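You operate a simulated robot arm through the tools that you are given. There is no shell and no other tool. Be economical: measure what you need, move in short steps, check, and stop when the job is done.

Carry out the task below with a simulated robot arm. There is one attempt and no reset: what you move stays moved.

TASK
Start the extract and lay the masks carton and the orange pad out on the steel stand.
Fine: damper open, then extract on; the pad is in the yellow drawer; close it again. Set down upright: what you pick out. Where these are worked on the way, their far stop is far enough and under half their travel is too little: yellow drawer.

Only the result counts: the job must be done as asked and must still hold three seconds after the hand-in. Knocking over, shifting, dropping, spilling or breaking anything else fails it.

THE ROBOT
A 7-joint arm with a two-finger parallel gripper, fixed in place. Base frame: the origin is at the foot of the arm, x ahead of it, y to its left, z up. Lengths are in mm, angles in degrees, forces in N, time in s.
With the tool pointing down near the work surface it reaches from about 100 to 360 mm from the base axis. Its first joint turns from -115.0 to 115.0 degrees. Payload 3.91 kg.
The tool frame sits at the grasp point between the pads (the TCP): z along the fingers, y along the line on which they close. The tips reach 30 mm beyond it. Largest opening 110 mm; finger width 20, thickness 10; the body of the gripper, 48 by 112 mm, starts 55 mm behind the TCP.
Orientation is that of the tool frame in the base frame, as a unit quaternion [w, x, y, z]. With the fingers straight down and closing along the base's y, the tool's x points along the base's -x, its y along +y and its z along -z.

THE INTERFACE
- The arm moves only by the tool drive_tool. Its argument "increments" is a list that holds one entry, the list of rows, each a list of 7 numbers: the turn, a rotation vector about the tool's x, y, z in units of 5 degrees (1.0 is 5 degrees), then the shift along the tool's x, y, z in units of 30 mm (1.0 is 30 mm), then the gripper command, from -1 (fully open) to 1 (shut), values between in proportion. In form: [[[ax, ay, az, x, y, z, jaw], ...]]. A call has 1 to 8 rows; each row shifts and turns the commanded pose from where the row before left it, along the tool's axes as they then stand. A call with a number of a shift or a turn outside -1 to 1 is refused whole. A row lasts 0.2 s, in which the tool goes at most 50 mm and 8.6 degrees; a call with a longer step from one row to the next is refused whole, and so is a gripper value outside its range. A pose out of reach is approached as far as the arm can. The call stops where the force on the tool passes 40 N (or 10 N more than at its start, if that is more) or the arm is blocked; 0.2 s more then pass. Each finger travels about 108 mm/s and halts on what it meets, pressing with about 36 N; the grip force reading is that of the motor and also rises with nothing between the fingers. The clock runs only during rows and for 0.2 s after the last one: add rows that do not move to give the fingers time. The reply holds the time, the measured pose of the TCP, the force on the tool along the base axes, the opening and the grip force, in the units named above and with some noise, with the torque about the TCP (base axes, N m) and any sound that the robot's microphone picked up.
- Cameras (640 x 400 px; columns grow to the right, rows downward): "scene" is fixed at [220.4, 501.3, 1524.7]; the picture's right is [-0.72, -0.69, 0.00], its down [-0.40, 0.41, -0.82] and it looks along [0.57, -0.59, -0.57] (base axes); focal length 214 px, centre (320, 200). "wrist" rides on the gripper at [72, 17, -103] in the tool frame; the picture's right is [-0.23, 0.97, 0.00], its down [-0.76, -0.18, -0.62] and it looks along [-0.61, -0.14, 0.78] (tool axes); focal length 222 px, centre (320, 200).
- get_image(camera): a new picture of that camera. The clock stands still meanwhile.
- move_column(by): slides the trunk up (or, below 0, down) by that many mm; the arm rides with it, the base frame stays. It gives what a move gives, with no picture.
- measure_at(camera, pixels): for up to 12 pixels [column, row] of the newest picture of that camera ("zoom" is the newest enlarged one), the place [x, y, z] in the base frame of the surface seen there, good to about 3 mm. The clock stands still meanwhile.
- enlarge(camera, box): a new picture of the part [left, top, right, bottom] of that camera's present view, enlarged. The clock stands still meanwhile.
- finish_job(): hands the job in; it is judged then, once.

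Keep the steps short. Do not move on a guess: measure, check each grasp and each placing, and mend mistakes. In all there are 80 turns and 54 pictures (those below and enlarged ones count). Leave the gripper open and the arm clear of the work at the hand-in unless told otherwise, and finish with a single line.

The tools are called after "Emit:" by a JSON object that holds its "op" and its "data". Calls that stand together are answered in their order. drive_tool: Moves the arm, as the interface text tells. Its arguments: {"type":"object","properties":{"increments":{"type":"array"}},"required":["increments"]} The other tools are called the same way: move_column (by) slides the trunk up or down; get_image (camera) takes a picture; measure_at (camera, pixels) gives the place of the surface under pixels of a picture; enlarge (camera, box) takes an enlarged picture of a part of a camera's view; finish_job () hands the job in.

At the start:

```text
time: 0.0
tcp_pos: [432.1, -44.7, 1493.9]
tcp_rot: [0.0, 0.0, 1.0, 0.0]
ft_force: [0.6, -0.4, 0.9]
wrist_torque: [0.0, -0.03, -0.03]
finger_gap: 110.0
gripper_force: 0.0
trunk travel left (down, up): [-925.0, 65.0]
```

scene: 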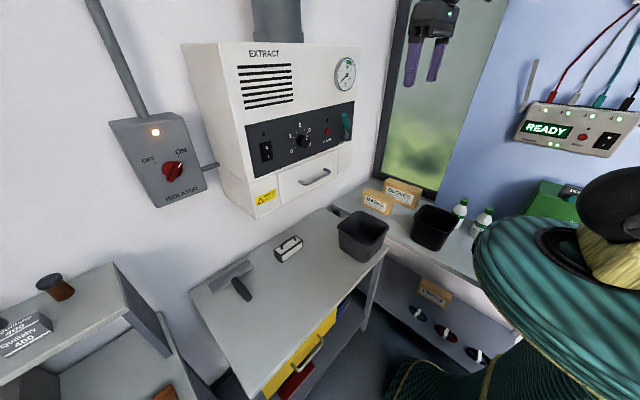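
wrist: 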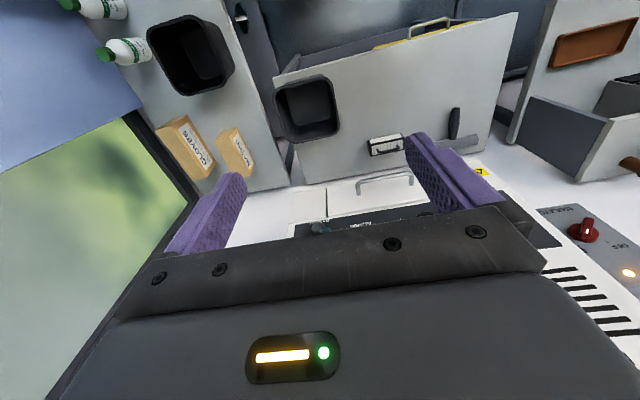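

I see a white extract unit with a panel, an isolator switch on the left, a bench with a yellow drawer, and a shelf with cartons. First I enlarge the panel and the bench.

Emit:
{"op": "enlarge", "data": {"camera": "scene", "box": [100, 30, 370, 220]}}

Emit:
{"op": "enlarge", "data": {"camera": "scene", "box": [180, 180, 500, 400]}}

Emit:
{"op": "measure_at", "data": {"camera": "scene", "pixels": [[172, 170], [267, 150], [303, 140], [328, 132], [346, 122], [315, 178], [375, 200], [400, 190], [308, 355], [362, 230], [230, 290], [290, 250]]}}

```text
2.11 times, centred on (235, 125) of scene
```

zoom: 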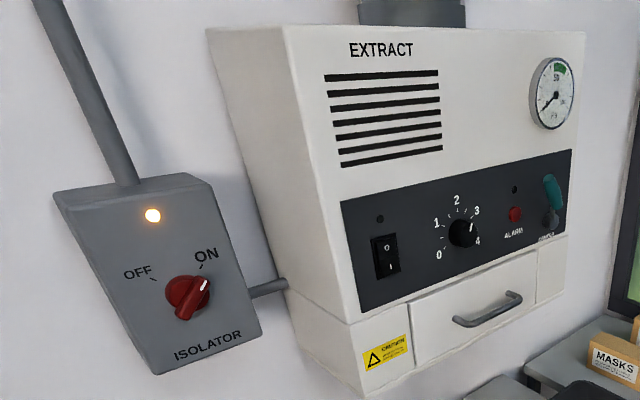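

```text
1.82 times, centred on (340, 290) of scene
```

zoom: 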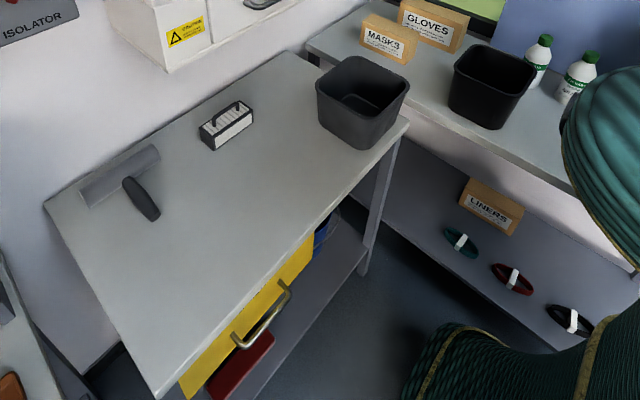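

```text
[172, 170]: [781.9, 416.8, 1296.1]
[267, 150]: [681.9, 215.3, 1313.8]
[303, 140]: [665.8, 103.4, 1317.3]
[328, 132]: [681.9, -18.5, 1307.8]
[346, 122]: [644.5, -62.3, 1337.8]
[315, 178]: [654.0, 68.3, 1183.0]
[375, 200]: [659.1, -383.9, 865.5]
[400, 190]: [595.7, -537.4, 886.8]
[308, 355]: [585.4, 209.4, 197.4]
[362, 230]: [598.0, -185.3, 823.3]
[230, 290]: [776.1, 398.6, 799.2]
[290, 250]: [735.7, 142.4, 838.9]
```

Next I look at the lower-left unit and at the wrist view, and measure the bench edges to find which furniture is the steel stand.

Emit:
{"op": "enlarge", "data": {"camera": "scene", "box": [0, 240, 250, 400]}}

Emit:
{"op": "enlarge", "data": {"camera": "wrist", "box": [360, 0, 640, 180]}}

Emit:
{"op": "measure_at", "data": {"camera": "scene", "pixels": [[262, 393], [388, 248], [192, 292], [320, 212], [310, 353], [296, 367], [320, 340], [110, 265], [60, 345], [105, 370], [168, 394], [55, 283]]}}

Emit:
{"op": "measure_at", "data": {"camera": "wrist", "pixels": [[235, 152], [200, 145], [518, 14], [285, 80], [305, 180], [590, 45], [565, 110], [430, 25], [385, 145], [454, 122], [240, 15], [308, 110]]}}

```text
2.50 times, centred on (125, 320) of scene
```

zoom: 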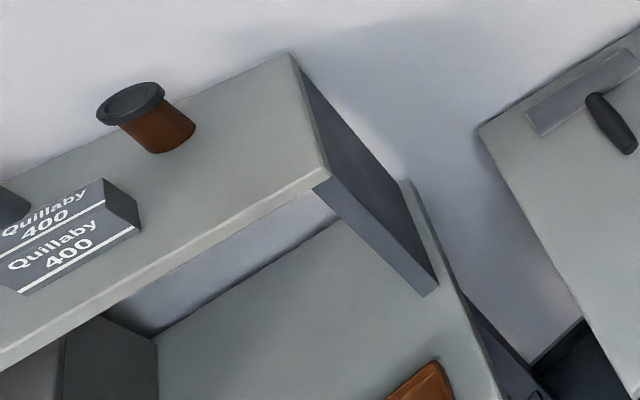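

```text
2.22 times, centred on (500, 90) of wrist
```

zoom: 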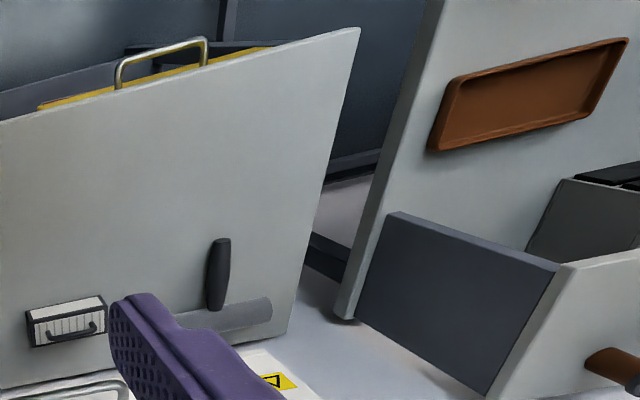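

```text
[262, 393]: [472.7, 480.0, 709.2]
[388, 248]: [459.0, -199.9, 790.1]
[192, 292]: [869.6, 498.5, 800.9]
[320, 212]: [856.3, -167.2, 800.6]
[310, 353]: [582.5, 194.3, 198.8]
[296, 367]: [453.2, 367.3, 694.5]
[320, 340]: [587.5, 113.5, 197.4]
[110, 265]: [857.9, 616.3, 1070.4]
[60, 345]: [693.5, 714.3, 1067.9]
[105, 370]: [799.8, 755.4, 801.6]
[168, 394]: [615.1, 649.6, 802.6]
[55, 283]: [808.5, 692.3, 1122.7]
```

```text
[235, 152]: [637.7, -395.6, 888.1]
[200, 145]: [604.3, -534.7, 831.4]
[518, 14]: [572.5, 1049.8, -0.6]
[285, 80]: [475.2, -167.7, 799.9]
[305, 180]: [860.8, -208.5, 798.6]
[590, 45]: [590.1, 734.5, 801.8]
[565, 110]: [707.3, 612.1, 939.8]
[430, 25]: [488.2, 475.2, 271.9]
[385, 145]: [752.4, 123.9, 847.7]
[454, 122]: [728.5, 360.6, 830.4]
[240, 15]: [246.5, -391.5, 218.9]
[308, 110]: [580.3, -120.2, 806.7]
```

I zoom in on the damper lever, the rocker and the gauge.

Emit:
{"op": "enlarge", "data": {"camera": "scene", "box": [320, 90, 370, 150]}}

Emit:
{"op": "measure_at", "data": {"camera": "zoom", "pixels": [[320, 200], [290, 130], [330, 260], [300, 180], [350, 220], [250, 250]]}}

Emit:
{"op": "enlarge", "data": {"camera": "scene", "box": [245, 115, 345, 180]}}

```text
6.67 times, centred on (345, 120) of scene
```

zoom: 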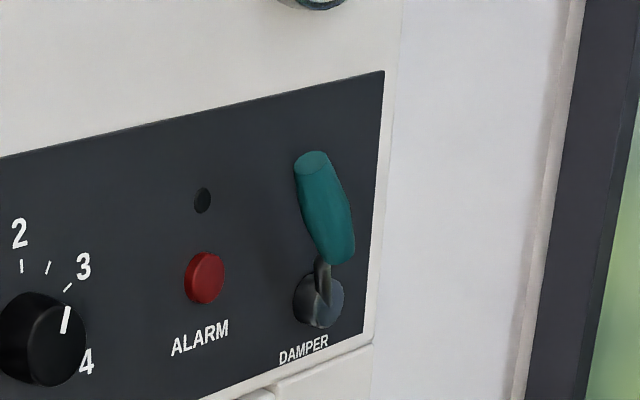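

```text
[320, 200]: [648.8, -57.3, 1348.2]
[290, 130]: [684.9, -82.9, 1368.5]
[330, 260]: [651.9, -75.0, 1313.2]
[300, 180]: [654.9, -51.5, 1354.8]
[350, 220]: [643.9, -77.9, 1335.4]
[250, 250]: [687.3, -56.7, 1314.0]
```

```text
6.15 times, centred on (295, 148) of scene
```

zoom: 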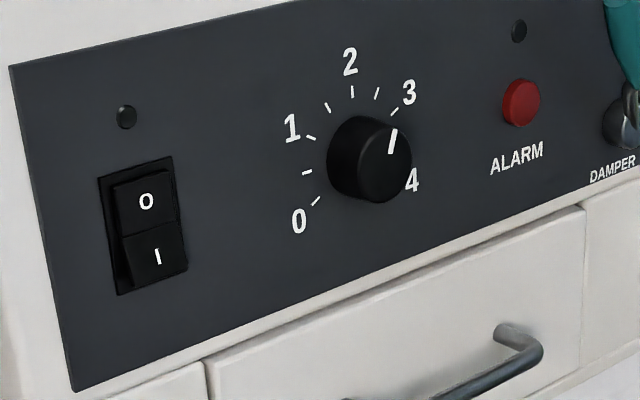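

The damper lever (teal) is at about [647,-65,1340], standing up. I turn the tool towards the panel (−90° about tool y), in stages.

Emit:
{"op": "drive_tool", "data": {"increments": [[[0, -1, 0, 0, 0, 0, -1], [0, -1, 0, 0, 0, 0, -1], [0, -1, 0, 0, 0, 0, -1], [0, -1, 0, 0, 0, 0, -1], [0, -1, 0, 0, 0, 0, -1], [0, -1, 0, 0, 0, 0, -1], [0, -1, 0, 0, 0, 0, -1], [0, -1, 0, 0, 0, 0, -1]]]}}

Emit:
{"op": "drive_tool", "data": {"increments": [[[0, -1, 0, 0, 0, 0, -1], [0, -1, 0, 0, 0, 0, -1], [0, -1, 0, 0, 0, 0, -1], [0, -1, 0, 0, 0, 0, -1], [0, -1, 0, 0, 0, 0, -1], [0, -1, 0, 0, 0, 0, -1], [0, -1, 0, 0, 0, 0, -1], [0, -1, 0, 0, 0, 0, -1]]]}}

Emit:
{"op": "drive_tool", "data": {"increments": [[[0, -1, 0, 0, 0, 0, -1], [0, -1, 0, 0, 0, 0, -1], [0, 0, 0, 0, 0, 0, -1]]]}}

Emit:
{"op": "move_column", "data": {"by": -150}}

Emit:
{"op": "get_image", "data": {"camera": "wrist"}}

Emit:
{"op": "get_image", "data": {"camera": "scene"}}

```text
time: 1.8
tcp_pos: [431.9, -44.6, 1493.3]
tcp_rot: [0.343, 0.0, 0.939, 0.0]
ft_force: [-1.0, 0.6, 0.0]
wrist_torque: [0.02, 0.0, 0.02]
finger_gap: 110.1
gripper_force: 0.0
trunk travel left (down, up): [-925.0, 65.0]
```

```text
time: 3.6
tcp_pos: [444.1, -38.1, 1493.0]
tcp_rot: [0.606, -0.006, 0.795, 0.016]
ft_force: [0.1, -0.2, 0.3]
wrist_torque: [0.04, -0.03, -0.01]
finger_gap: 110.1
gripper_force: 0.1
out of reach, approached as far as the arm can: row 4, 5, 8
trunk travel left (down, up): [-925.0, 65.0]
```

```text
time: 4.4
tcp_pos: [463.5, -41.8, 1514.6]
tcp_rot: [0.673, -0.004, 0.74, 0.016]
ft_force: [0.4, 0.1, -0.7]
wrist_torque: [0.02, 0.02, 0.01]
finger_gap: 110.2
gripper_force: 0.0
out of reach, approached as far as the arm can: row 1, 2
trunk travel left (down, up): [-925.0, 65.0]
```

```text
time: 6.2
tcp_pos: [463.9, -43.4, 1363.8]
tcp_rot: [0.673, -0.005, 0.74, 0.017]
ft_force: [-0.5, -1.1, -0.8]
wrist_torque: [-0.03, -0.03, 0.0]
finger_gap: 110.1
gripper_force: 0.0
trunk travel left (down, up): [-775.0, 215.0]
```

```text
45 pictures are left
```

wrist: 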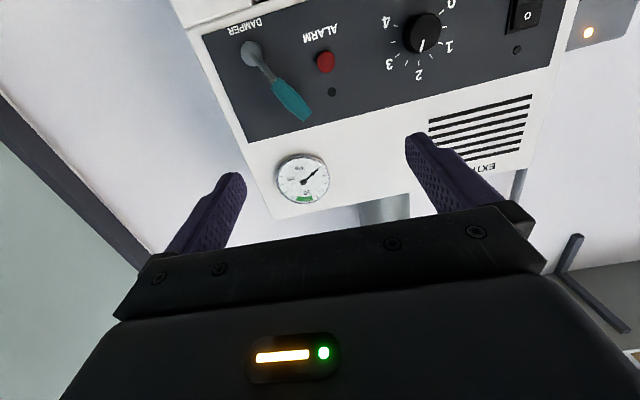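

```text
44 pictures are left
```

scene: 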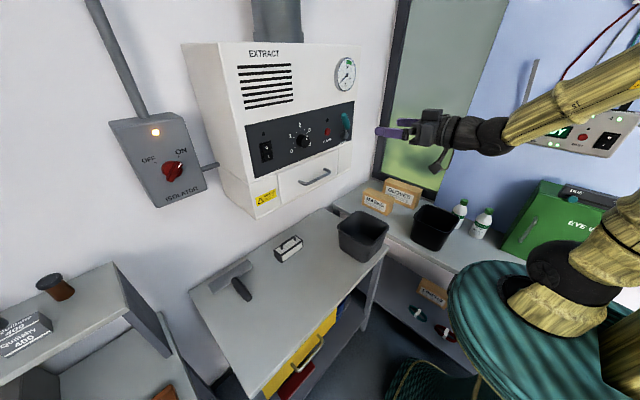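

The panel is upside-down in the wrist view. I zoom on the lever and measure its pivot, the knob end and the rocker.

Emit:
{"op": "enlarge", "data": {"camera": "wrist", "box": [190, 0, 370, 220]}}

Emit:
{"op": "measure_at", "data": {"camera": "wrist", "pixels": [[251, 54], [262, 68], [278, 84], [290, 100], [303, 115], [240, 70], [524, 14], [530, 3], [516, 26], [516, 49], [300, 60], [325, 62]]}}

Emit:
{"op": "enlarge", "data": {"camera": "wrist", "box": [480, 0, 580, 64]}}

```text
1.82 times, centred on (280, 110) of wrist
```

zoom: 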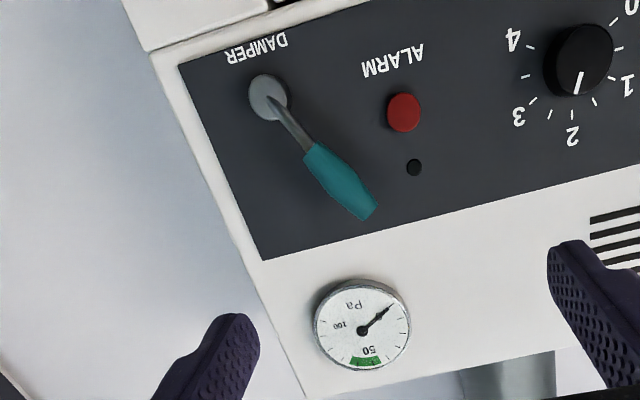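

```text
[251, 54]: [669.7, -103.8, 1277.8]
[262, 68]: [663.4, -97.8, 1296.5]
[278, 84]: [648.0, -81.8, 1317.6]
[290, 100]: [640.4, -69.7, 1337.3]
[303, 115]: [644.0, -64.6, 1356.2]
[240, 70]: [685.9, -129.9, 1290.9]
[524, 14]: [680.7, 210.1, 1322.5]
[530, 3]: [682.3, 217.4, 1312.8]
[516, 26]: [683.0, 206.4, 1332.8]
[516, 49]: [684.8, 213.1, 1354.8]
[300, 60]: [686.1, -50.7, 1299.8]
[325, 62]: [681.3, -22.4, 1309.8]
```

```text
6.25 times, centred on (530, 32) of wrist
```

zoom: 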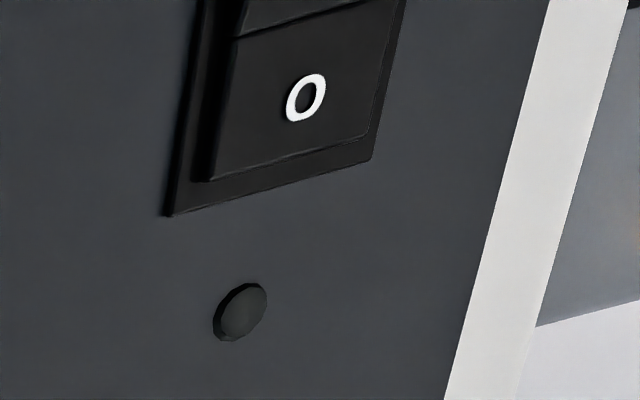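

The lever pivots at about (y −104, z 1278) and its end leans to +y at (−62, 1358), standing about 45 mm off the panel. I close the fingers and approach the panel beside the lever on its +y side, stopping well short.

Emit:
{"op": "drive_tool", "data": {"increments": [[[0, 0, 0, 0, 0.5, 0.5, 1], [0, 0, 0, 0, 0.3, 0.5, 1], [0, 0, 0, 0, 0, 0.5, 1], [0, 0, 0, 0, 0, 0.5, 1], [0, 0, 0, 0, 0, 0.5, 1], [0, 0, 0, 0, 0, 0, 1]]]}}

```text
time: 7.5
tcp_pos: [537.7, -17.2, 1357.2]
tcp_rot: [0.673, -0.004, 0.74, 0.017]
ft_force: [-0.2, -0.1, -0.2]
wrist_torque: [0.0, -0.02, 0.05]
finger_gap: 0.0
gripper_force: 36.4
trunk travel left (down, up): [-775.0, 215.0]
```

Now at [538,−17,1357]. I level the tool 5° and go forward to x≈628, z≈1345, with the tip just short of the panel.

Emit:
{"op": "drive_tool", "data": {"increments": [[[0, -1, 0, 0, 0, 0, 1], [0, 0, 0, 0.4, 0, 0.8, 1], [0, 0, 0, 0, 0, 0.8, 1], [0, 0, 0, 0, 0, 0.8, 1], [0, 0, 0, 0, 0, 0.5, 1], [0, 0, 0, 0, 0, 0, 1]]]}}

Emit:
{"op": "get_image", "data": {"camera": "wrist"}}

```text
time: 8.9
tcp_pos: [583.5, 4.3, 1378.7]
tcp_rot: [0.704, -0.003, 0.71, 0.016]
ft_force: [0.1, 0.2, 0.0]
wrist_torque: [-0.02, 0.01, 0.0]
finger_gap: 0.1
gripper_force: 35.9
out of reach, approached as far as the arm can: row 2, 3, 4, 5
trunk travel left (down, up): [-775.0, 215.0]
```

```text
41 pictures are left
```

wrist: 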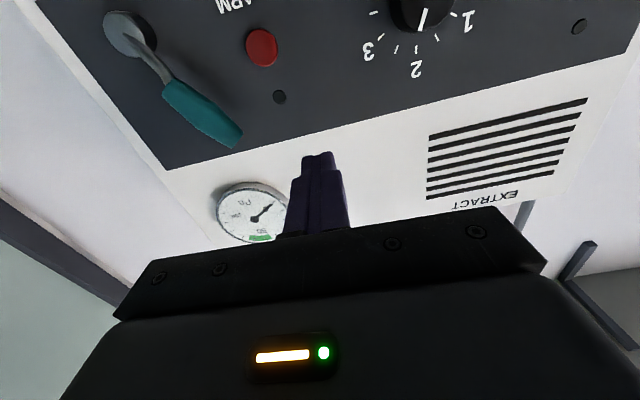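

The arm reports being out of reach there. I measure the arm's own shoulder and elbow heights to choose a better column height.

Emit:
{"op": "get_image", "data": {"camera": "scene"}}

Emit:
{"op": "measure_at", "data": {"camera": "scene", "pixels": [[555, 265], [600, 90], [550, 110], [490, 135], [560, 300], [610, 240], [520, 280], [480, 300], [430, 130], [630, 200]]}}

```text
40 pictures are left
```

scene: 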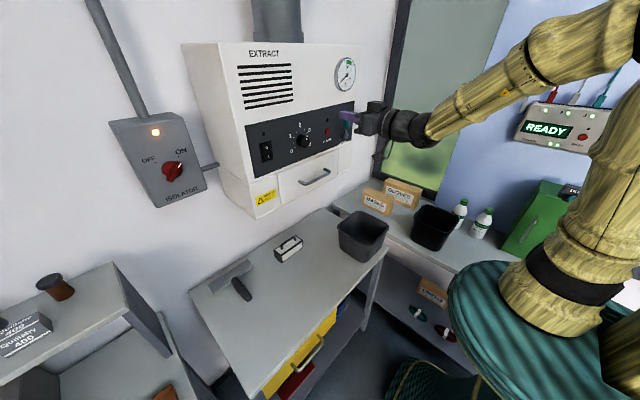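

```text
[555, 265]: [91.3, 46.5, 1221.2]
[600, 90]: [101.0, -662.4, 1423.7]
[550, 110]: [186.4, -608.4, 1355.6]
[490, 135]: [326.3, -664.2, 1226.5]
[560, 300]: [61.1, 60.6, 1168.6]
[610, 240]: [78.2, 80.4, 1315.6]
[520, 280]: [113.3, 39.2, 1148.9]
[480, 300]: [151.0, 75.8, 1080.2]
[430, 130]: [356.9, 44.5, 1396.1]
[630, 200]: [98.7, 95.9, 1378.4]
```

The forearm slopes down, so the wrist is near its limit. I back off, lower the column by 150 and raise the tool by the same amount, which brings the forearm nearer level.

Emit:
{"op": "drive_tool", "data": {"increments": [[[0, 0, 0, 0, 0, -1, 1], [0, 0, 0, 0, 0, -1, 1], [0, 0, 0, -0.5, 0, 0, 1], [0, 0, 0, 0, 0, 0, 1]]]}}

Emit:
{"op": "move_column", "data": {"by": -150}}

Emit:
{"op": "drive_tool", "data": {"increments": [[[0, 0, 0, -1, 0, 0, 1], [0, 0, 0, -1, 0, 0, 1], [0, 0, 0, -1, 0, 0, 1], [0, 0, 0, -1, 0, 0, 1], [0, 0, 0, 0, 0, 0, 1]]]}}

```text
time: 9.9
tcp_pos: [524.8, 2.8, 1394.4]
tcp_rot: [0.704, -0.005, 0.71, 0.017]
ft_force: [0.2, 0.0, -0.9]
wrist_torque: [-0.04, -0.01, -0.02]
finger_gap: 0.1
gripper_force: 35.4
trunk travel left (down, up): [-775.0, 215.0]
```

```text
time: 11.7
tcp_pos: [522.6, 2.8, 1244.6]
tcp_rot: [0.704, -0.004, 0.71, 0.016]
ft_force: [-0.9, -0.2, -0.2]
wrist_torque: [-0.01, 0.01, -0.01]
finger_gap: 0.4
gripper_force: 35.9
trunk travel left (down, up): [-625.0, 365.0]
```

```text
time: 12.9
tcp_pos: [526.0, 1.7, 1363.8]
tcp_rot: [0.704, -0.004, 0.71, 0.016]
ft_force: [0.5, 0.3, -0.5]
wrist_torque: [0.0, 0.02, -0.02]
finger_gap: 0.3
gripper_force: 36.0
trunk travel left (down, up): [-625.0, 365.0]
```

That works. Now I go forward beside the lever, to x≈628, y≈−25, z≈1345.

Emit:
{"op": "drive_tool", "data": {"increments": [[[0, 0, 0, 0.6, -0.9, 0, 1], [0, 0, 0, 0, 0, 1, 1], [0, 0, 0, 0, 0, 1, 1], [0, 0, 0, 0, 0, 1, 1], [0, 0, 0, 0, 0, 0.4, 1], [0, 0, 0, 0, 0, 0, 1]]]}}

Emit:
{"op": "get_image", "data": {"camera": "wrist"}}

```text
time: 14.3
tcp_pos: [620.5, -30.6, 1347.2]
tcp_rot: [0.705, -0.002, 0.709, 0.018]
ft_force: [-0.3, -1.7, -0.3]
wrist_torque: [-0.05, -0.02, 0.06]
finger_gap: 0.0
gripper_force: 36.1
out of reach, approached as far as the arm can: row 4, 5
trunk travel left (down, up): [-625.0, 365.0]
```

```text
39 pictures are left
```

wrist: 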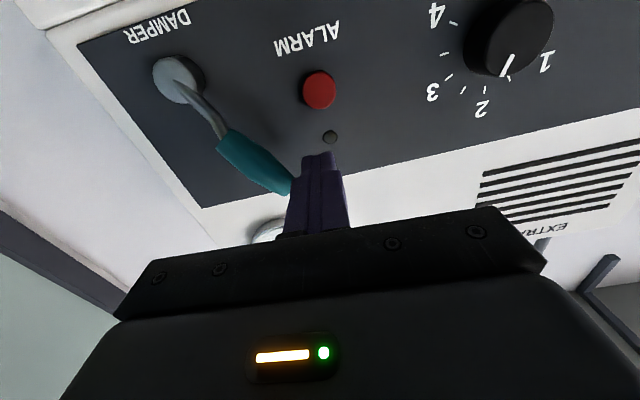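

The fingertip stands right beside the handle. I push towards −y in small steps and watch the force.

Emit:
{"op": "drive_tool", "data": {"increments": [[[0, 0, 0, 0, -0.5, 0, 1], [0, 0, 0, 0, -0.5, 0, 1], [0, 0, 0, 0, -0.5, 0, 1], [0, 0, 0, 0, -0.5, 0, 1], [0, 0, 0, 0, 0, 0, 1]]]}}

Emit:
{"op": "get_image", "data": {"camera": "wrist"}}

```text
time: 15.5
tcp_pos: [621.2, -91.5, 1345.6]
tcp_rot: [0.704, -0.004, 0.71, 0.016]
ft_force: [-0.1, 0.1, -0.3]
wrist_torque: [0.03, -0.06, 0.04]
finger_gap: 0.0
gripper_force: 36.4
trunk travel left (down, up): [-625.0, 365.0]
```

```text
38 pictures are left
```

wrist: 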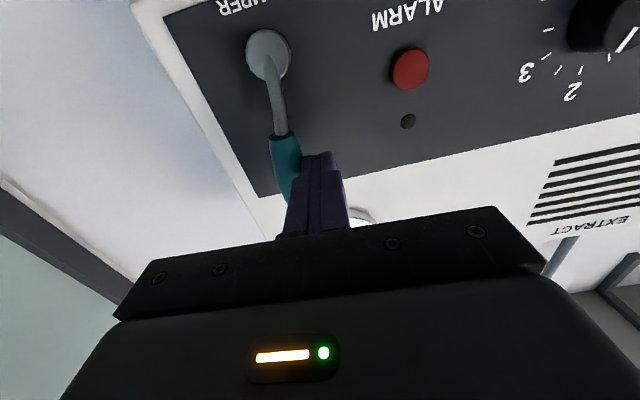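

The lever turns freely and is now about upright. I continue towards −y, dropping slightly along its arc.

Emit:
{"op": "drive_tool", "data": {"increments": [[[0, 0, 0, 0, -0.5, 0, 1], [0, 0, 0, 0.1, -0.5, 0, 1], [0, 0, 0, 0.2, -0.5, 0, 1], [0, 0, 0, 0.2, -0.5, 0, 1], [0, 0, 0, 0, 0, 0, 1]]]}}

Emit:
{"op": "get_image", "data": {"camera": "wrist"}}

```text
time: 16.4
tcp_pos: [622.4, -116.5, 1342.2]
tcp_rot: [0.711, -0.021, 0.703, 0.029]
ft_force: [-6.5, 18.6, 2.6]
wrist_torque: [0.13, 0.01, 0.53]
finger_gap: 0.0
gripper_force: 36.5
trunk travel left (down, up): [-625.0, 365.0]
stopped in row 4: the force on the tool passed its limit at 47 N (the readings are from after the stop); the commanded pose is now the measured one
```

```text
37 pictures are left
```

wrist: 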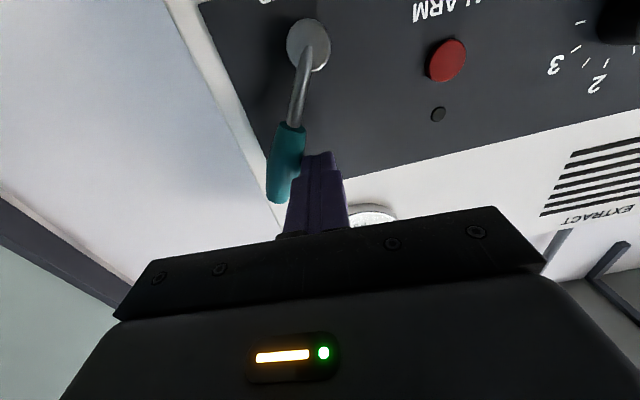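

The lever hit its far stop (47 N), leaning now to the −y side. I back off and check it in the scene picture.

Emit:
{"op": "drive_tool", "data": {"increments": [[[0, 0, 0, 0, 0.6, 0, 1], [0, 0, 0, 0, 0, -0.8, 1], [0, 0, 0, 0, 0, -0.8, 1], [0, 0, 0, 0, 1, -0.4, 1], [0, 0, 0, 0, 1, 0, 1], [0, 0, 0, 0, 1, 0, 1], [0, 0, 0, 0, 1, 0, 1], [0, 0, 0, 0, 1, 0, 1]]]}}

Emit:
{"op": "enlarge", "data": {"camera": "scene", "box": [240, 50, 370, 170]}}

Emit:
{"op": "measure_at", "data": {"camera": "zoom", "pixels": [[172, 300], [175, 330], [180, 355], [185, 305], [160, 270]]}}

```text
time: 18.2
tcp_pos: [553.7, 39.4, 1342.5]
tcp_rot: [0.709, -0.015, 0.705, 0.024]
ft_force: [0.5, -0.1, 0.3]
wrist_torque: [0.01, -0.02, 0.07]
finger_gap: 0.0
gripper_force: 35.5
trunk travel left (down, up): [-625.0, 365.0]
```

```text
3.33 times, centred on (305, 110) of scene
```

zoom: 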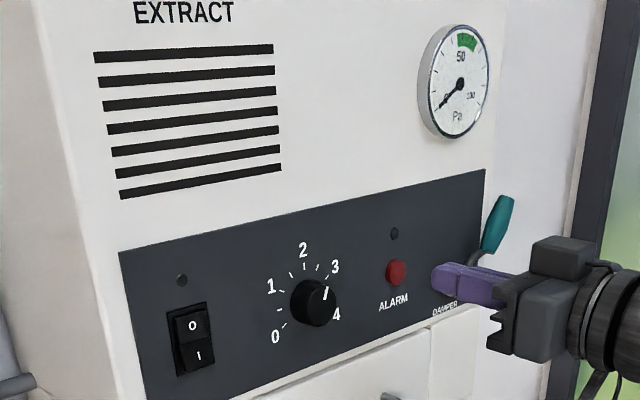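

```text
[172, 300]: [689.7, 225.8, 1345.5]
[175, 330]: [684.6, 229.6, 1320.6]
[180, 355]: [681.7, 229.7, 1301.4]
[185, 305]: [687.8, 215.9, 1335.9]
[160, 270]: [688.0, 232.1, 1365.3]
```

The lever is over to −y and the gauge reads near 0. I measure the I half of the rocker at (198,357).

Emit:
{"op": "measure_at", "data": {"camera": "zoom", "pixels": [[192, 325], [198, 357], [195, 341], [200, 368], [205, 356], [188, 358]]}}

```text
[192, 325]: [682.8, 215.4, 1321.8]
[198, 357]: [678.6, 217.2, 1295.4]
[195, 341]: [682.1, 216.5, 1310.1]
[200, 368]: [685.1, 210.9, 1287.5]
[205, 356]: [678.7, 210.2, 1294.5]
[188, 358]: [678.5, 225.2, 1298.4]
```

The I half is at [678,217,1296]. I lower the column by 120 and move sideways to y≈216 at a safe x, yawing 10° outward and adjusting z.

Emit:
{"op": "move_column", "data": {"by": -120}}

Emit:
{"op": "drive_tool", "data": {"increments": [[[0, 0, 0, -0.6, 1, 0, 1], [0, 0, 0, -0.6, 1, 0, 1], [0, 0, 0, -0.6, 1, 0, 1], [0, 0, 0, -0.6, 1, 0, 1], [-1, 0, 0, 0, 1, 0, 1], [-1, 0, 0, 0, 0.9, 0, 1], [0, 0, 0, 0, 0, 0, 1]]]}}

```text
time: 19.7
tcp_pos: [554.9, 36.7, 1222.5]
tcp_rot: [0.709, -0.015, 0.705, 0.025]
ft_force: [0.2, 0.7, -1.0]
wrist_torque: [-0.01, 0.02, 0.01]
finger_gap: 0.0
gripper_force: 35.7
trunk travel left (down, up): [-505.0, 485.0]
```

```text
time: 21.3
tcp_pos: [553.0, 194.7, 1309.8]
tcp_rot: [0.705, -0.076, 0.7, 0.085]
ft_force: [0.6, -0.7, 0.1]
wrist_torque: [0.02, -0.01, -0.01]
finger_gap: 0.0
gripper_force: 36.0
out of reach, approached as far as the arm can: row 3, 4
trunk travel left (down, up): [-505.0, 485.0]
```

At [553,195,1310], yawed 13°. I drop 15 mm and advance 60 mm.

Emit:
{"op": "drive_tool", "data": {"increments": [[[0, 0, 0, 0.5, -0.25, 0, 1], [0, 0, 0, 0, 0, 0.7, 1], [0, 0, 0, 0, 0, 0.7, 1], [0, 0, 0, 0, 0, 0.6, 1], [0, 0, 0, 0, 0, 0, 1]]]}}

Emit:
{"op": "get_image", "data": {"camera": "wrist"}}

```text
time: 22.5
tcp_pos: [612.5, 201.5, 1296.7]
tcp_rot: [0.705, -0.077, 0.7, 0.086]
ft_force: [0.4, 0.9, 0.3]
wrist_torque: [-0.01, 0.02, 0.01]
finger_gap: 0.0
gripper_force: 36.1
trunk travel left (down, up): [-505.0, 485.0]
```

```text
35 pictures are left
```

wrist: 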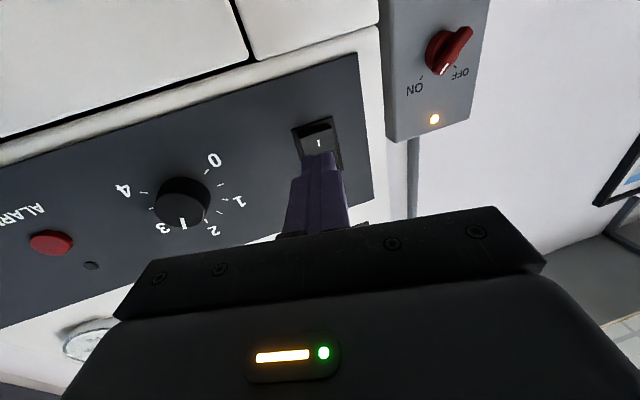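

Aligned with the rocker's I half and in reach. I advance slowly until it clicks.

Emit:
{"op": "drive_tool", "data": {"increments": [[[0, 0, 0, 0.07, 0, 0.5, 1], [0, 0, 0, 0, 0, 0.4, 1], [0, 0, 0, 0, 0, 0.2, 1], [0, 0, 0, 0, 0, 0.15, 1], [0, 0, 0, 0, 0, 0.15, 1], [0, 0, 0, 0, 0, 0.1, 1]]]}}

```text
time: 23.9
tcp_pos: [648.6, 209.5, 1294.4]
tcp_rot: [0.705, -0.076, 0.7, 0.086]
ft_force: [-17.3, -4.4, -8.8]
wrist_torque: [0.05, 0.15, -0.18]
finger_gap: 0.2
gripper_force: 35.8
out of reach, approached as far as the arm can: row 6
trunk travel left (down, up): [-505.0, 485.0]
```

Contact at 17 N with no click reported. I look at the rocker and the lamp before pressing harder.

Emit:
{"op": "enlarge", "data": {"camera": "scene", "box": [240, 50, 370, 170]}}

Emit:
{"op": "drive_tool", "data": {"increments": [[[0, 0, 0, 0, 0, 0.25, 1], [0, 0, 0, 0, 0, 0.25, 1], [0, 0, 0, 0, 0, 0, 1]]]}}

```text
3.33 times, centred on (305, 110) of scene
```

zoom: 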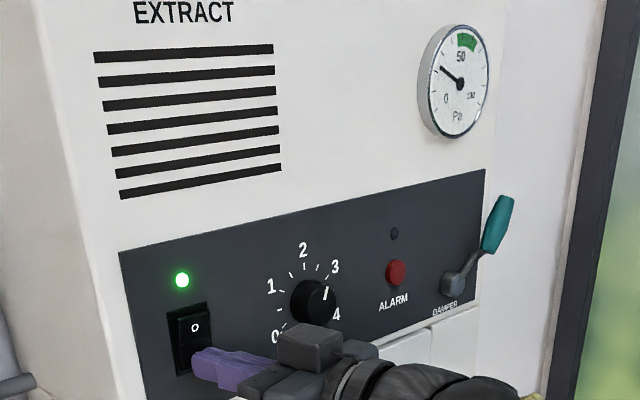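

```text
time: 24.7
tcp_pos: [649.6, 210.3, 1294.0]
tcp_rot: [0.705, -0.076, 0.7, 0.085]
ft_force: [-18.8, -5.6, -13.2]
wrist_torque: [0.06, 0.22, -0.16]
finger_gap: 0.1
gripper_force: 35.8
out of reach, approached as far as the arm can: row 1, 2
trunk travel left (down, up): [-505.0, 485.0]
```

The green lamp is lit and the gauge is rising. I back away and check where it settles.

Emit:
{"op": "drive_tool", "data": {"increments": [[[0, 0, 0, 0, 0, -1, 1], [0, 0, 0, 0, 0, -1, 1], [0, 0, 0, 0, 0, -1, 1], [0, 0, 0, 0, 0, -1, 1], [0, 0, 0, 0, 0, -1, 1], [0, 0, 0, 0, 0, 0, 1]]]}}

Emit:
{"op": "enlarge", "data": {"camera": "scene", "box": [240, 50, 370, 170]}}

```text
time: 26.1
tcp_pos: [505.6, 172.9, 1291.6]
tcp_rot: [0.704, -0.076, 0.7, 0.086]
ft_force: [-0.4, -0.3, 0.0]
wrist_torque: [-0.05, 0.0, -0.01]
finger_gap: 0.0
gripper_force: 35.7
trunk travel left (down, up): [-505.0, 485.0]
```

```text
3.33 times, centred on (305, 110) of scene
```

zoom: 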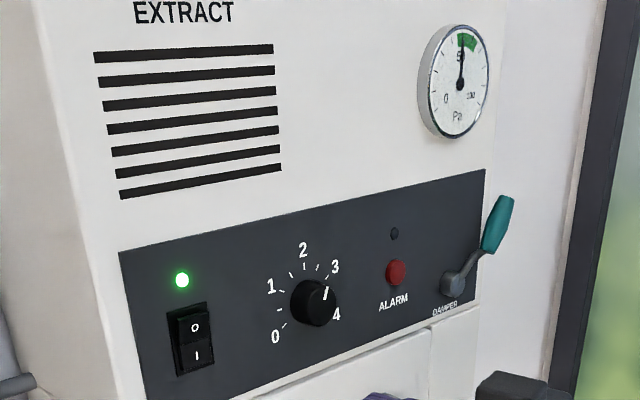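

The gauge settled in the green band, so the extract is running with the damper open. Now for the drawer: I retract, straighten the yaw, and turn the tool downward.

Emit:
{"op": "drive_tool", "data": {"increments": [[[1, 0, 0, 0, 0, -1, -1], [1, 0, 0, 0, 0, -1, -1], [0.5, 1, 0, 0, 0, -1, -1], [0, 1, 0, 0, 0, 0, -1], [0, 1, 0, 0, 0, 0, -1], [0, 1, 0, 0, 0, 0, -1], [0, 1, 0, 0, 0, 0, -1], [0, 1, 0, 0, 0, 0, -1]]]}}

Emit:
{"op": "drive_tool", "data": {"increments": [[[0, 1, 0, 0, 0, 0, -1], [0, 1, 0, 0, 0, 0, -1], [0, 1, 0, 0, 0, 0, -1], [0, 1, 0, 0, 0, 0, -1], [0, 1, 0, 0, 0, 0, -1], [0, 1, 0, 0, 0, 0, -1], [0, 1, 0, 0, 0, 0, -1], [0, 1, 0, 0, 0, 0, -1]]]}}

Emit:
{"op": "get_image", "data": {"camera": "wrist"}}

```text
time: 27.9
tcp_pos: [507.2, 118.9, 1325.7]
tcp_rot: [0.501, -0.003, 0.865, 0.008]
ft_force: [0.9, 0.1, -0.1]
wrist_torque: [0.0, -0.03, 0.01]
finger_gap: 109.8
gripper_force: 0.0
out of reach, approached as far as the arm can: row 1, 2, 3
trunk travel left (down, up): [-505.0, 485.0]
```

```text
time: 29.7
tcp_pos: [501.7, 118.1, 1323.7]
tcp_rot: [0.203, -0.004, 0.979, 0.007]
ft_force: [0.6, 0.2, -0.8]
wrist_torque: [0.02, 0.0, 0.0]
finger_gap: 110.1
gripper_force: 0.0
out of reach, approached as far as the arm can: row 8
trunk travel left (down, up): [-505.0, 485.0]
```

```text
32 pictures are left
```

wrist: 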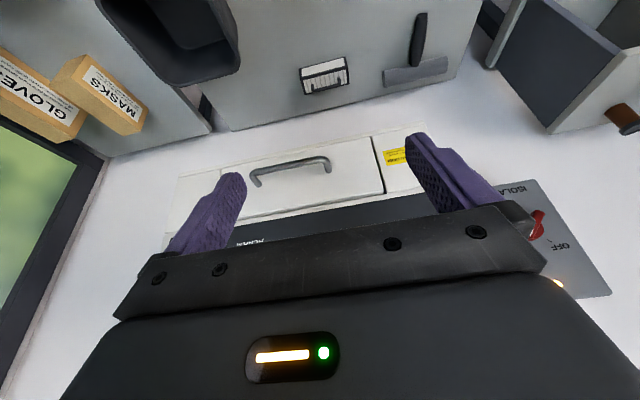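

The pose is safe. I don't yet know which furniture is the "steel stand", so I pull back and pan left with the wrist camera.

Emit:
{"op": "drive_tool", "data": {"increments": [[[0, 0, -1, 1, 0, 0, -1], [0, 0, -1, 1, 0, 0, -1], [0, 0, -1, 1, 0, 0, -1], [0, 0, -1, 1, 0, 0, -1], [0, 0, -1, 0, 1, 0, -1], [0, 0, -1, 0, 1, 0, -1], [0, 0, -1, 0, 1, 0, -1], [0, 0, -1, 0, 1, 0, -1]]]}}

Emit:
{"op": "drive_tool", "data": {"increments": [[[0, 0, -1, 0, 1, 0, -1], [0, 0, -1, 0, 1, 0, -1], [0, 0, -1, 0, 1, 0, -1], [0, 0, -1, 0, 1, 0, -1], [0, 0, -1, 0, 0, 0, -1], [0, 0, -1, 0, 0, 0, -1]]]}}

Emit:
{"op": "get_image", "data": {"camera": "wrist"}}

```text
time: 31.5
tcp_pos: [344.1, 206.9, 1254.9]
tcp_rot: [0.193, -0.34, 0.918, -0.062]
ft_force: [-0.4, 0.4, 0.0]
wrist_torque: [-0.02, -0.04, -0.01]
finger_gap: 109.9
gripper_force: 0.0
trunk travel left (down, up): [-505.0, 485.0]
```

```text
time: 32.9
tcp_pos: [260.2, 289.2, 1220.5]
tcp_rot: [0.171, -0.566, 0.799, -0.111]
ft_force: [-0.2, -0.4, 0.2]
wrist_torque: [0.01, -0.01, 0.01]
finger_gap: 109.9
gripper_force: 0.0
trunk travel left (down, up): [-505.0, 485.0]
```

```text
31 pictures are left
```

wrist: 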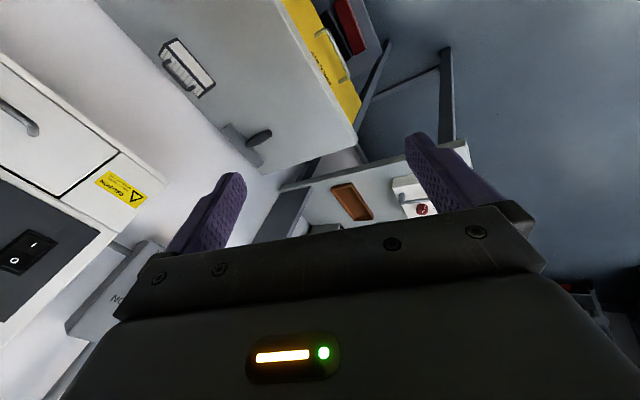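

I see the left bench with a brown tray and a white box, plus something at the lower right. I zoom in on both, and measure.

Emit:
{"op": "enlarge", "data": {"camera": "wrist", "box": [270, 30, 480, 240]}}

Emit:
{"op": "enlarge", "data": {"camera": "wrist", "box": [540, 240, 640, 340]}}

Emit:
{"op": "enlarge", "data": {"camera": "wrist", "box": [260, 0, 400, 130]}}

Emit:
{"op": "measure_at", "data": {"camera": "wrist", "pixels": [[350, 200], [410, 190], [405, 155], [330, 180], [595, 300], [560, 290], [310, 215], [340, 55], [318, 30], [352, 80], [358, 110], [300, 5]]}}

```text
1.90 times, centred on (375, 135) of wrist
```

zoom: 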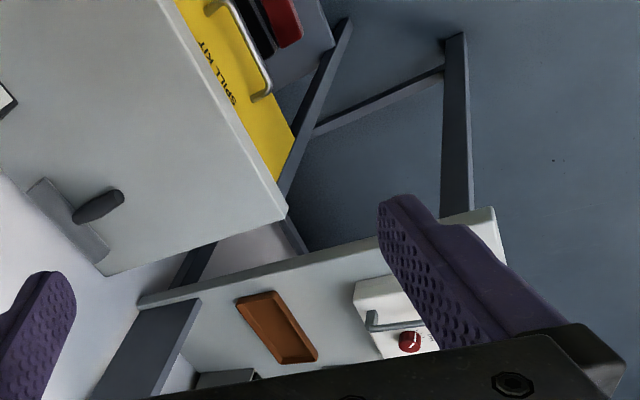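

```text
4.00 times, centred on (590, 290) of wrist
```

zoom: 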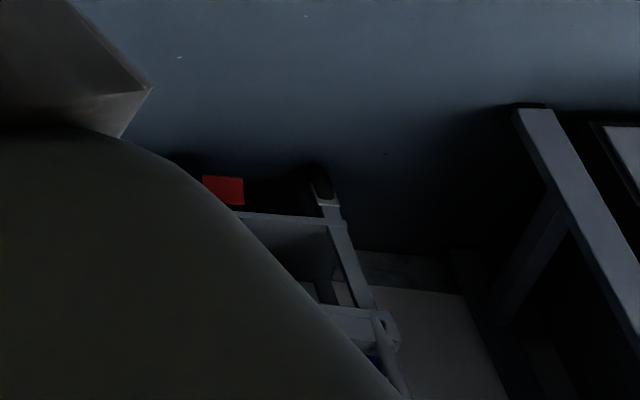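

```text
3.08 times, centred on (330, 65) of wrist
```

zoom: 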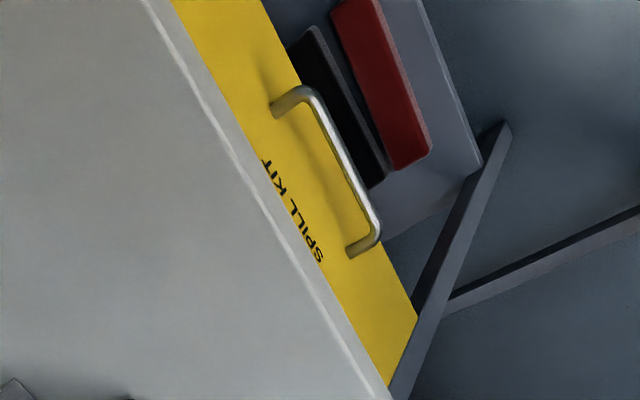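

```text
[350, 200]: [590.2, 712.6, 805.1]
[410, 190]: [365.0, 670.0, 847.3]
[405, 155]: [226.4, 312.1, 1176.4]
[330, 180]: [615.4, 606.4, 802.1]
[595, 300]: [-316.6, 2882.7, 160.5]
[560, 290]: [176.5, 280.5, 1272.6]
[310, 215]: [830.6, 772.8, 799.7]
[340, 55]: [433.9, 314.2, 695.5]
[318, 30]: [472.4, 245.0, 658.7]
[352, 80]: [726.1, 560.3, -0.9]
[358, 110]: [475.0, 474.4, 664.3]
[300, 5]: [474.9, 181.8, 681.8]
```

The left bench (tray, boxes) and a faraway trolley show up. The yellow drawer (SPILL KIT) is in the central bench. Next I pan back to the right, towards the cartons, to see the rest of the room.

Emit:
{"op": "drive_tool", "data": {"increments": [[[0, 0, 1, 0, 0, 0, -1], [0, 0, 1, 0, 0, 0, -1], [0, 0, 1, 0, -1, 0, -1], [0, 0, 1, 0, -1, 0, -1], [0, 0, 1, 0, -1, 0, -1], [0, 0, 1, 0, -1, 0, -1], [0, 0, 1, 0, -1, 0, -1], [0, 0, 1, 0, -1, 0, -1]]]}}

Emit:
{"op": "drive_tool", "data": {"increments": [[[0, 0, 1, 0, -1, 0, -1], [0, 0, 1, 0, -1, 0, -1], [0, 0, 1, 0, -1, 0, -1], [0, 0, 1, 0, -1, 0, -1], [0, 0, 1, 0, -1, 0, -1], [0, 0, 1, 0, -1, 0, -1], [0, 0, 1, 0, -1, 0, -1], [0, 0, 1, 0, -1, 0, -1]]]}}

Emit:
{"op": "drive_tool", "data": {"increments": [[[0, 0, 1, 0, -1, 0, -1], [0, 0, 1, 0, -1, 0, -1], [0, 0, 1, 0, -1, 0, -1], [0, 0, 1, 0, -1, 0, -1], [0, 0, 1, 0, 0, 0, -1], [0, 0, 1, 0, 0, 0, -1]]]}}

Emit:
{"op": "get_image", "data": {"camera": "wrist"}}

```text
time: 34.7
tcp_pos: [384.3, 167.0, 1270.6]
tcp_rot: [0.197, -0.257, 0.945, -0.046]
ft_force: [0.3, 0.2, -0.8]
wrist_torque: [-0.01, 0.0, 0.01]
finger_gap: 110.1
gripper_force: 0.1
trunk travel left (down, up): [-505.0, 485.0]
```

```text
time: 36.5
tcp_pos: [430.9, -62.4, 1289.3]
tcp_rot: [0.202, 0.082, 0.976, 0.025]
ft_force: [0.1, 0.4, -0.1]
wrist_torque: [0.0, -0.05, 0.01]
finger_gap: 110.0
gripper_force: 0.1
trunk travel left (down, up): [-505.0, 485.0]
```

```text
time: 37.9
tcp_pos: [401.2, -174.6, 1274.4]
tcp_rot: [0.189, 0.33, 0.922, 0.076]
ft_force: [0.3, -0.1, 0.0]
wrist_torque: [0.02, -0.03, -0.01]
finger_gap: 110.1
gripper_force: 0.1
trunk travel left (down, up): [-505.0, 485.0]
```

```text
27 pictures are left
```

wrist: 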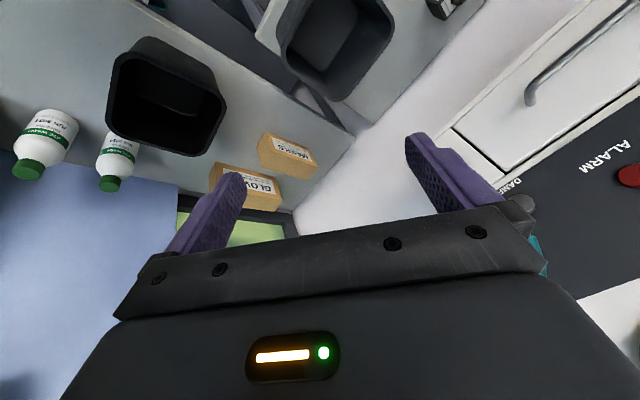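

The masks carton is visible at about (287,155). I still want to know about the stand, so I take a scene picture with the arm in this pose and measure the carton's corners.

Emit:
{"op": "get_image", "data": {"camera": "scene"}}

Emit:
{"op": "enlarge", "data": {"camera": "wrist", "box": [200, 100, 360, 220]}}

Emit:
{"op": "measure_at", "data": {"camera": "wrist", "pixels": [[262, 137], [315, 152], [257, 152], [306, 178], [264, 167], [285, 143], [311, 165], [345, 140], [240, 145], [300, 55], [130, 60]]}}

```text
26 pictures are left
```

scene: 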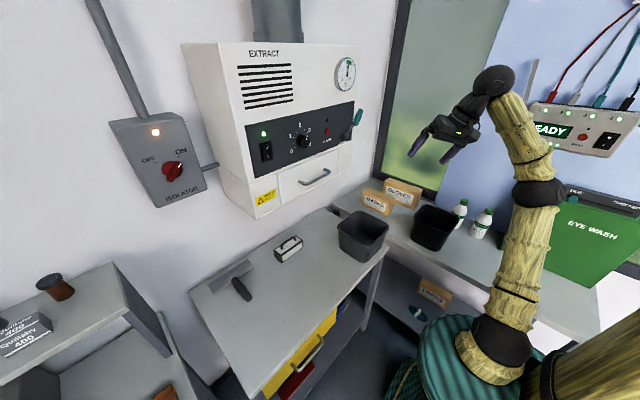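

```text
3.33 times, centred on (280, 160) of wrist
```

zoom: 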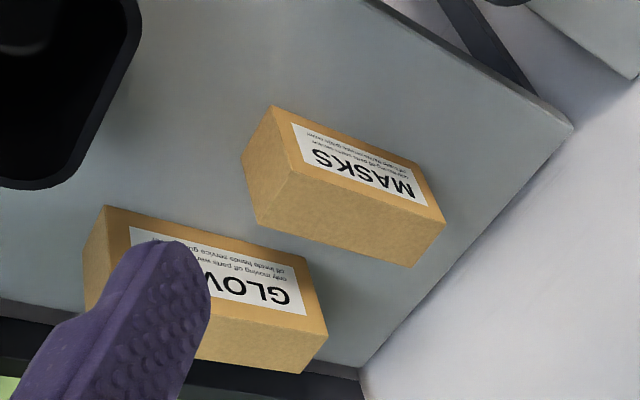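

```text
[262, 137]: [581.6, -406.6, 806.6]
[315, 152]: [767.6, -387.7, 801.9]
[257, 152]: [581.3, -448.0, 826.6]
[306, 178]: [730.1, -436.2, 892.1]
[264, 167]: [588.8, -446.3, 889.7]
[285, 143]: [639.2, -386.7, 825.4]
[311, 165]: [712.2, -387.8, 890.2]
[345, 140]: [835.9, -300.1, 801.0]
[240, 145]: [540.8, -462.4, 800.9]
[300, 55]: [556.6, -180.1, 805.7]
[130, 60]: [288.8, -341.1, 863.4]
```

No other stand is visible. The central bench, the freestanding one on steel legs with the drawer, fits best. Now I measure the arm's joints for reach planning.

Emit:
{"op": "measure_at", "data": {"camera": "scene", "pixels": [[500, 340], [540, 192], [495, 80], [470, 110], [450, 130], [515, 300], [478, 370], [440, 340], [560, 390], [530, 240], [505, 110], [375, 205]]}}

Emit:
{"op": "measure_at", "data": {"camera": "zoom", "pixels": [[271, 108], [296, 165], [256, 220], [243, 155], [443, 220], [410, 262], [424, 175], [108, 208], [325, 335], [305, 262], [210, 250], [355, 195]]}}

```text
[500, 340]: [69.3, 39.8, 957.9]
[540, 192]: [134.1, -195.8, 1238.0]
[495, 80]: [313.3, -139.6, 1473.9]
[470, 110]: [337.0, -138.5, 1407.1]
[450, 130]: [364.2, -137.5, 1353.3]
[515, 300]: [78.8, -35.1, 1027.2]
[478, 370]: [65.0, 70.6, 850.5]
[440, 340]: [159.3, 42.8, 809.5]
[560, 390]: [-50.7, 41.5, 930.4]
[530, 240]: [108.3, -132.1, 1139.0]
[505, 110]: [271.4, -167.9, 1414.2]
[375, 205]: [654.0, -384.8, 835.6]
```

```text
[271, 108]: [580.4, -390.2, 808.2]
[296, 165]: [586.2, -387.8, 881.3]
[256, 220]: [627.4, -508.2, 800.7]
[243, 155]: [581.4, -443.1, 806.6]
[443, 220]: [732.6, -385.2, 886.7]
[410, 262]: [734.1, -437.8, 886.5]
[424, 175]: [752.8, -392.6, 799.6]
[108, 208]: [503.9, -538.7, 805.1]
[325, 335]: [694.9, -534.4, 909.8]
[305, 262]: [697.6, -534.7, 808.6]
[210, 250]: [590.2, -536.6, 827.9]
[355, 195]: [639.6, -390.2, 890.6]
```

The carton spans x 580–732, y −388…−444, z 800–890, axis-aligned, with a 90 mm gap to the gloves carton. The arm will pass over the bin on that bench, so I measure its rim.

Emit:
{"op": "measure_at", "data": {"camera": "wrist", "pixels": [[112, 60], [145, 40], [212, 68], [224, 100], [190, 155], [110, 130], [170, 55], [220, 85], [130, 145], [210, 125]]}}

Emit:
{"op": "measure_at", "data": {"camera": "scene", "pixels": [[412, 211], [420, 206], [457, 213], [443, 235], [430, 222], [340, 215], [362, 210], [388, 226], [365, 238], [462, 203]]}}

```text
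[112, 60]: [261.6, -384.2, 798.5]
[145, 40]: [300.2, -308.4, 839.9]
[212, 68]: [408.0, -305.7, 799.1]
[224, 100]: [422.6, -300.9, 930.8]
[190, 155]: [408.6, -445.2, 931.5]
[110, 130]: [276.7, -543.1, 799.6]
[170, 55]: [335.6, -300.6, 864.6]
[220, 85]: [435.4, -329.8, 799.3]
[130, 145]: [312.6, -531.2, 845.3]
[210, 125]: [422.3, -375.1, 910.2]
```

```text
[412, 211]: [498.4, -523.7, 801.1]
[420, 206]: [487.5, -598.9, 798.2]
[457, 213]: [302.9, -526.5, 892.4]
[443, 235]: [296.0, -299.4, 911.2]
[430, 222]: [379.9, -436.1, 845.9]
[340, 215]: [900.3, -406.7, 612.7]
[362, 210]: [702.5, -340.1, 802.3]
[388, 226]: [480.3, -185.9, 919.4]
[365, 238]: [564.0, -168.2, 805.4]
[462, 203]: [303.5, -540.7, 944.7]
```

Right bin: x 262–425, rim z 932, so the tool should come in about 45° steep over it. First I untwist the tool (−40° about z) and pitch it to 45°.

Emit:
{"op": "drive_tool", "data": {"increments": [[[0, 0, -1, 0, 0, 0, -1], [0, 0, -1, 0, 0, 0, -1], [0, 0, -1, 0, 0, 0, -1], [0, 0, -1, 0, 0, 0, -1], [0, 0, -1, 0, 0, 0, -1], [0, 0, -1, 0, 0, 0, -1], [0, 0, -1, 0, 0, 0, -1], [0, 0, -1, 0, 0, 0, -1]]]}}

Emit:
{"op": "drive_tool", "data": {"increments": [[[0, -1, 0, 0, 0, 0, -1], [0, -1, 0, 0, 0, 0, -1], [0, -1, 0, 0, 0, 0, -1], [0, -1, 0, 0, 0, 0, -1], [0, -0.3, 0, 0, 0, 0, -1], [0, 0, 0, 0, 0, 0, -1]]]}}

```text
time: 39.7
tcp_pos: [399.1, -175.7, 1274.4]
tcp_rot: [0.204, -0.004, 0.979, 0.007]
ft_force: [0.1, 0.6, -0.1]
wrist_torque: [0.0, 0.0, 0.03]
finger_gap: 110.0
gripper_force: 0.1
trunk travel left (down, up): [-505.0, 485.0]
```

```text
time: 41.1
tcp_pos: [400.5, -174.3, 1274.0]
tcp_rot: [0.382, -0.002, 0.924, 0.008]
ft_force: [-0.4, 0.3, -0.1]
wrist_torque: [0.01, -0.01, 0.05]
finger_gap: 110.0
gripper_force: 0.1
trunk travel left (down, up): [-505.0, 485.0]
```

The orientation is exactly 45°. Now I move towards the standoff near [535,−416,950].

Emit:
{"op": "drive_tool", "data": {"increments": [[[0, 0, 0, 0.6, -1, 0.8, -1], [0, 0, 0, 0.6, -1, 0.8, -1], [0, 0, 0, 0.6, -1, 0.8, -1], [0, 0, 0, 0.6, -1, 1, -1], [0, 0, 0, 0.6, -1, 1, -1], [0, 0, 0, 0.6, -1, 1, -1], [0, 0, 0, 0.5, -1, 1, -1], [0, 0, 0, 0.2, -1, 1, -1]]]}}

```text
time: 42.9
tcp_pos: [464.0, -383.3, 1023.8]
tcp_rot: [0.382, -0.001, 0.924, 0.008]
ft_force: [-0.4, 0.0, 0.0]
wrist_torque: [0.03, 0.01, 0.02]
finger_gap: 110.1
gripper_force: 0.0
out of reach, approached as far as the arm can: row 8
trunk travel left (down, up): [-505.0, 485.0]
```

Row 8 was out of reach. I continue more downward than forward and see how the arm responds.

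Emit:
{"op": "drive_tool", "data": {"increments": [[[0, 0, 0, 0.7, 0, 0.7, -1], [0, 0, 0, 0.7, -0.5, 0.7, -1], [0, 0, 0, 0, -0.6, 0.8, -1], [0, 0, 0, 0, 0, 0, -1]]]}}

```text
time: 43.9
tcp_pos: [462.8, -384.6, 982.5]
tcp_rot: [0.382, -0.003, 0.924, 0.008]
ft_force: [0.0, 0.1, 0.6]
wrist_torque: [0.0, 0.03, -0.01]
finger_gap: 110.0
gripper_force: 0.1
out of reach, approached as far as the arm can: row 2, 3
trunk travel left (down, up): [-505.0, 485.0]
```

The arm is blocked by a joint limit rather than by distance. I look at the arm's posture.

Emit:
{"op": "get_image", "data": {"camera": "scene"}}

Emit:
{"op": "measure_at", "data": {"camera": "scene", "pixels": [[500, 340], [540, 192], [500, 130], [470, 170], [450, 180], [520, 250], [480, 150], [560, 300]]}}

```text
24 pictures are left
```

scene: 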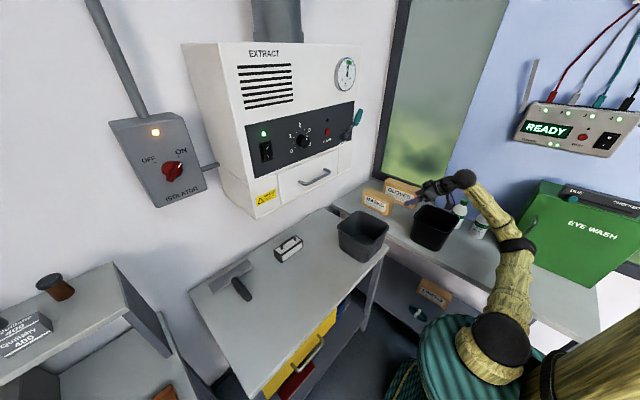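

```text
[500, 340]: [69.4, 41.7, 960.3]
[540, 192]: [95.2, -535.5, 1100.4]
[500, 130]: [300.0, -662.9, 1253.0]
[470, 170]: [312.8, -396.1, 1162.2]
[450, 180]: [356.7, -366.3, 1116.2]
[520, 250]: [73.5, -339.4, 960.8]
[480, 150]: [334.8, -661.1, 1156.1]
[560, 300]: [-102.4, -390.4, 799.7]
```

The elbow lies out to the right and the tool's yaw is the constraint. The carton will align itself to the pads, so I yaw the tool 30° to the right about the vertical. I also raise the column by 60.

Emit:
{"op": "drive_tool", "data": {"increments": [[[0.707, 0, 0.707, 0, 0, 0, -1], [0.707, 0, 0.707, 0, 0, 0, -1], [0.707, 0, 0.707, 0, 0, 0, -1], [0.707, 0, 0.707, 0, 0, 0, -1], [0.707, 0, 0.707, 0, 0, 0, -1], [0.707, 0, 0.707, 0, 0, 0, -1], [0, 0, 0, 0, 0, 0, -1]]]}}

Emit:
{"op": "move_column", "data": {"by": 60}}

Emit:
{"op": "drive_tool", "data": {"increments": [[[0, 0, 0, 0.5, 0, 0.8, -1], [0, 0, 0, 0.5, 0, 0.8, -1], [0, 0, 0, 0.3, 0, 0.8, -1], [0, 0, 0, 0, 0, 0, -1]]]}}

```text
time: 45.5
tcp_pos: [462.2, -383.2, 984.8]
tcp_rot: [0.369, 0.237, 0.894, -0.092]
ft_force: [0.9, 0.2, -0.5]
wrist_torque: [-0.01, -0.01, 0.01]
finger_gap: 109.8
gripper_force: 0.0
trunk travel left (down, up): [-505.0, 485.0]
```

```text
time: 46.5
tcp_pos: [462.1, -381.9, 1043.0]
tcp_rot: [0.368, 0.236, 0.895, -0.092]
ft_force: [0.4, -0.7, -0.2]
wrist_torque: [0.0, 0.0, 0.03]
finger_gap: 110.2
gripper_force: 0.0
trunk travel left (down, up): [-565.0, 425.0]
```

```text
time: 47.5
tcp_pos: [482.3, -393.3, 964.3]
tcp_rot: [0.369, 0.237, 0.894, -0.092]
ft_force: [0.5, 0.2, -0.6]
wrist_torque: [0.0, 0.0, 0.02]
finger_gap: 110.0
gripper_force: 0.1
trunk travel left (down, up): [-565.0, 425.0]
```

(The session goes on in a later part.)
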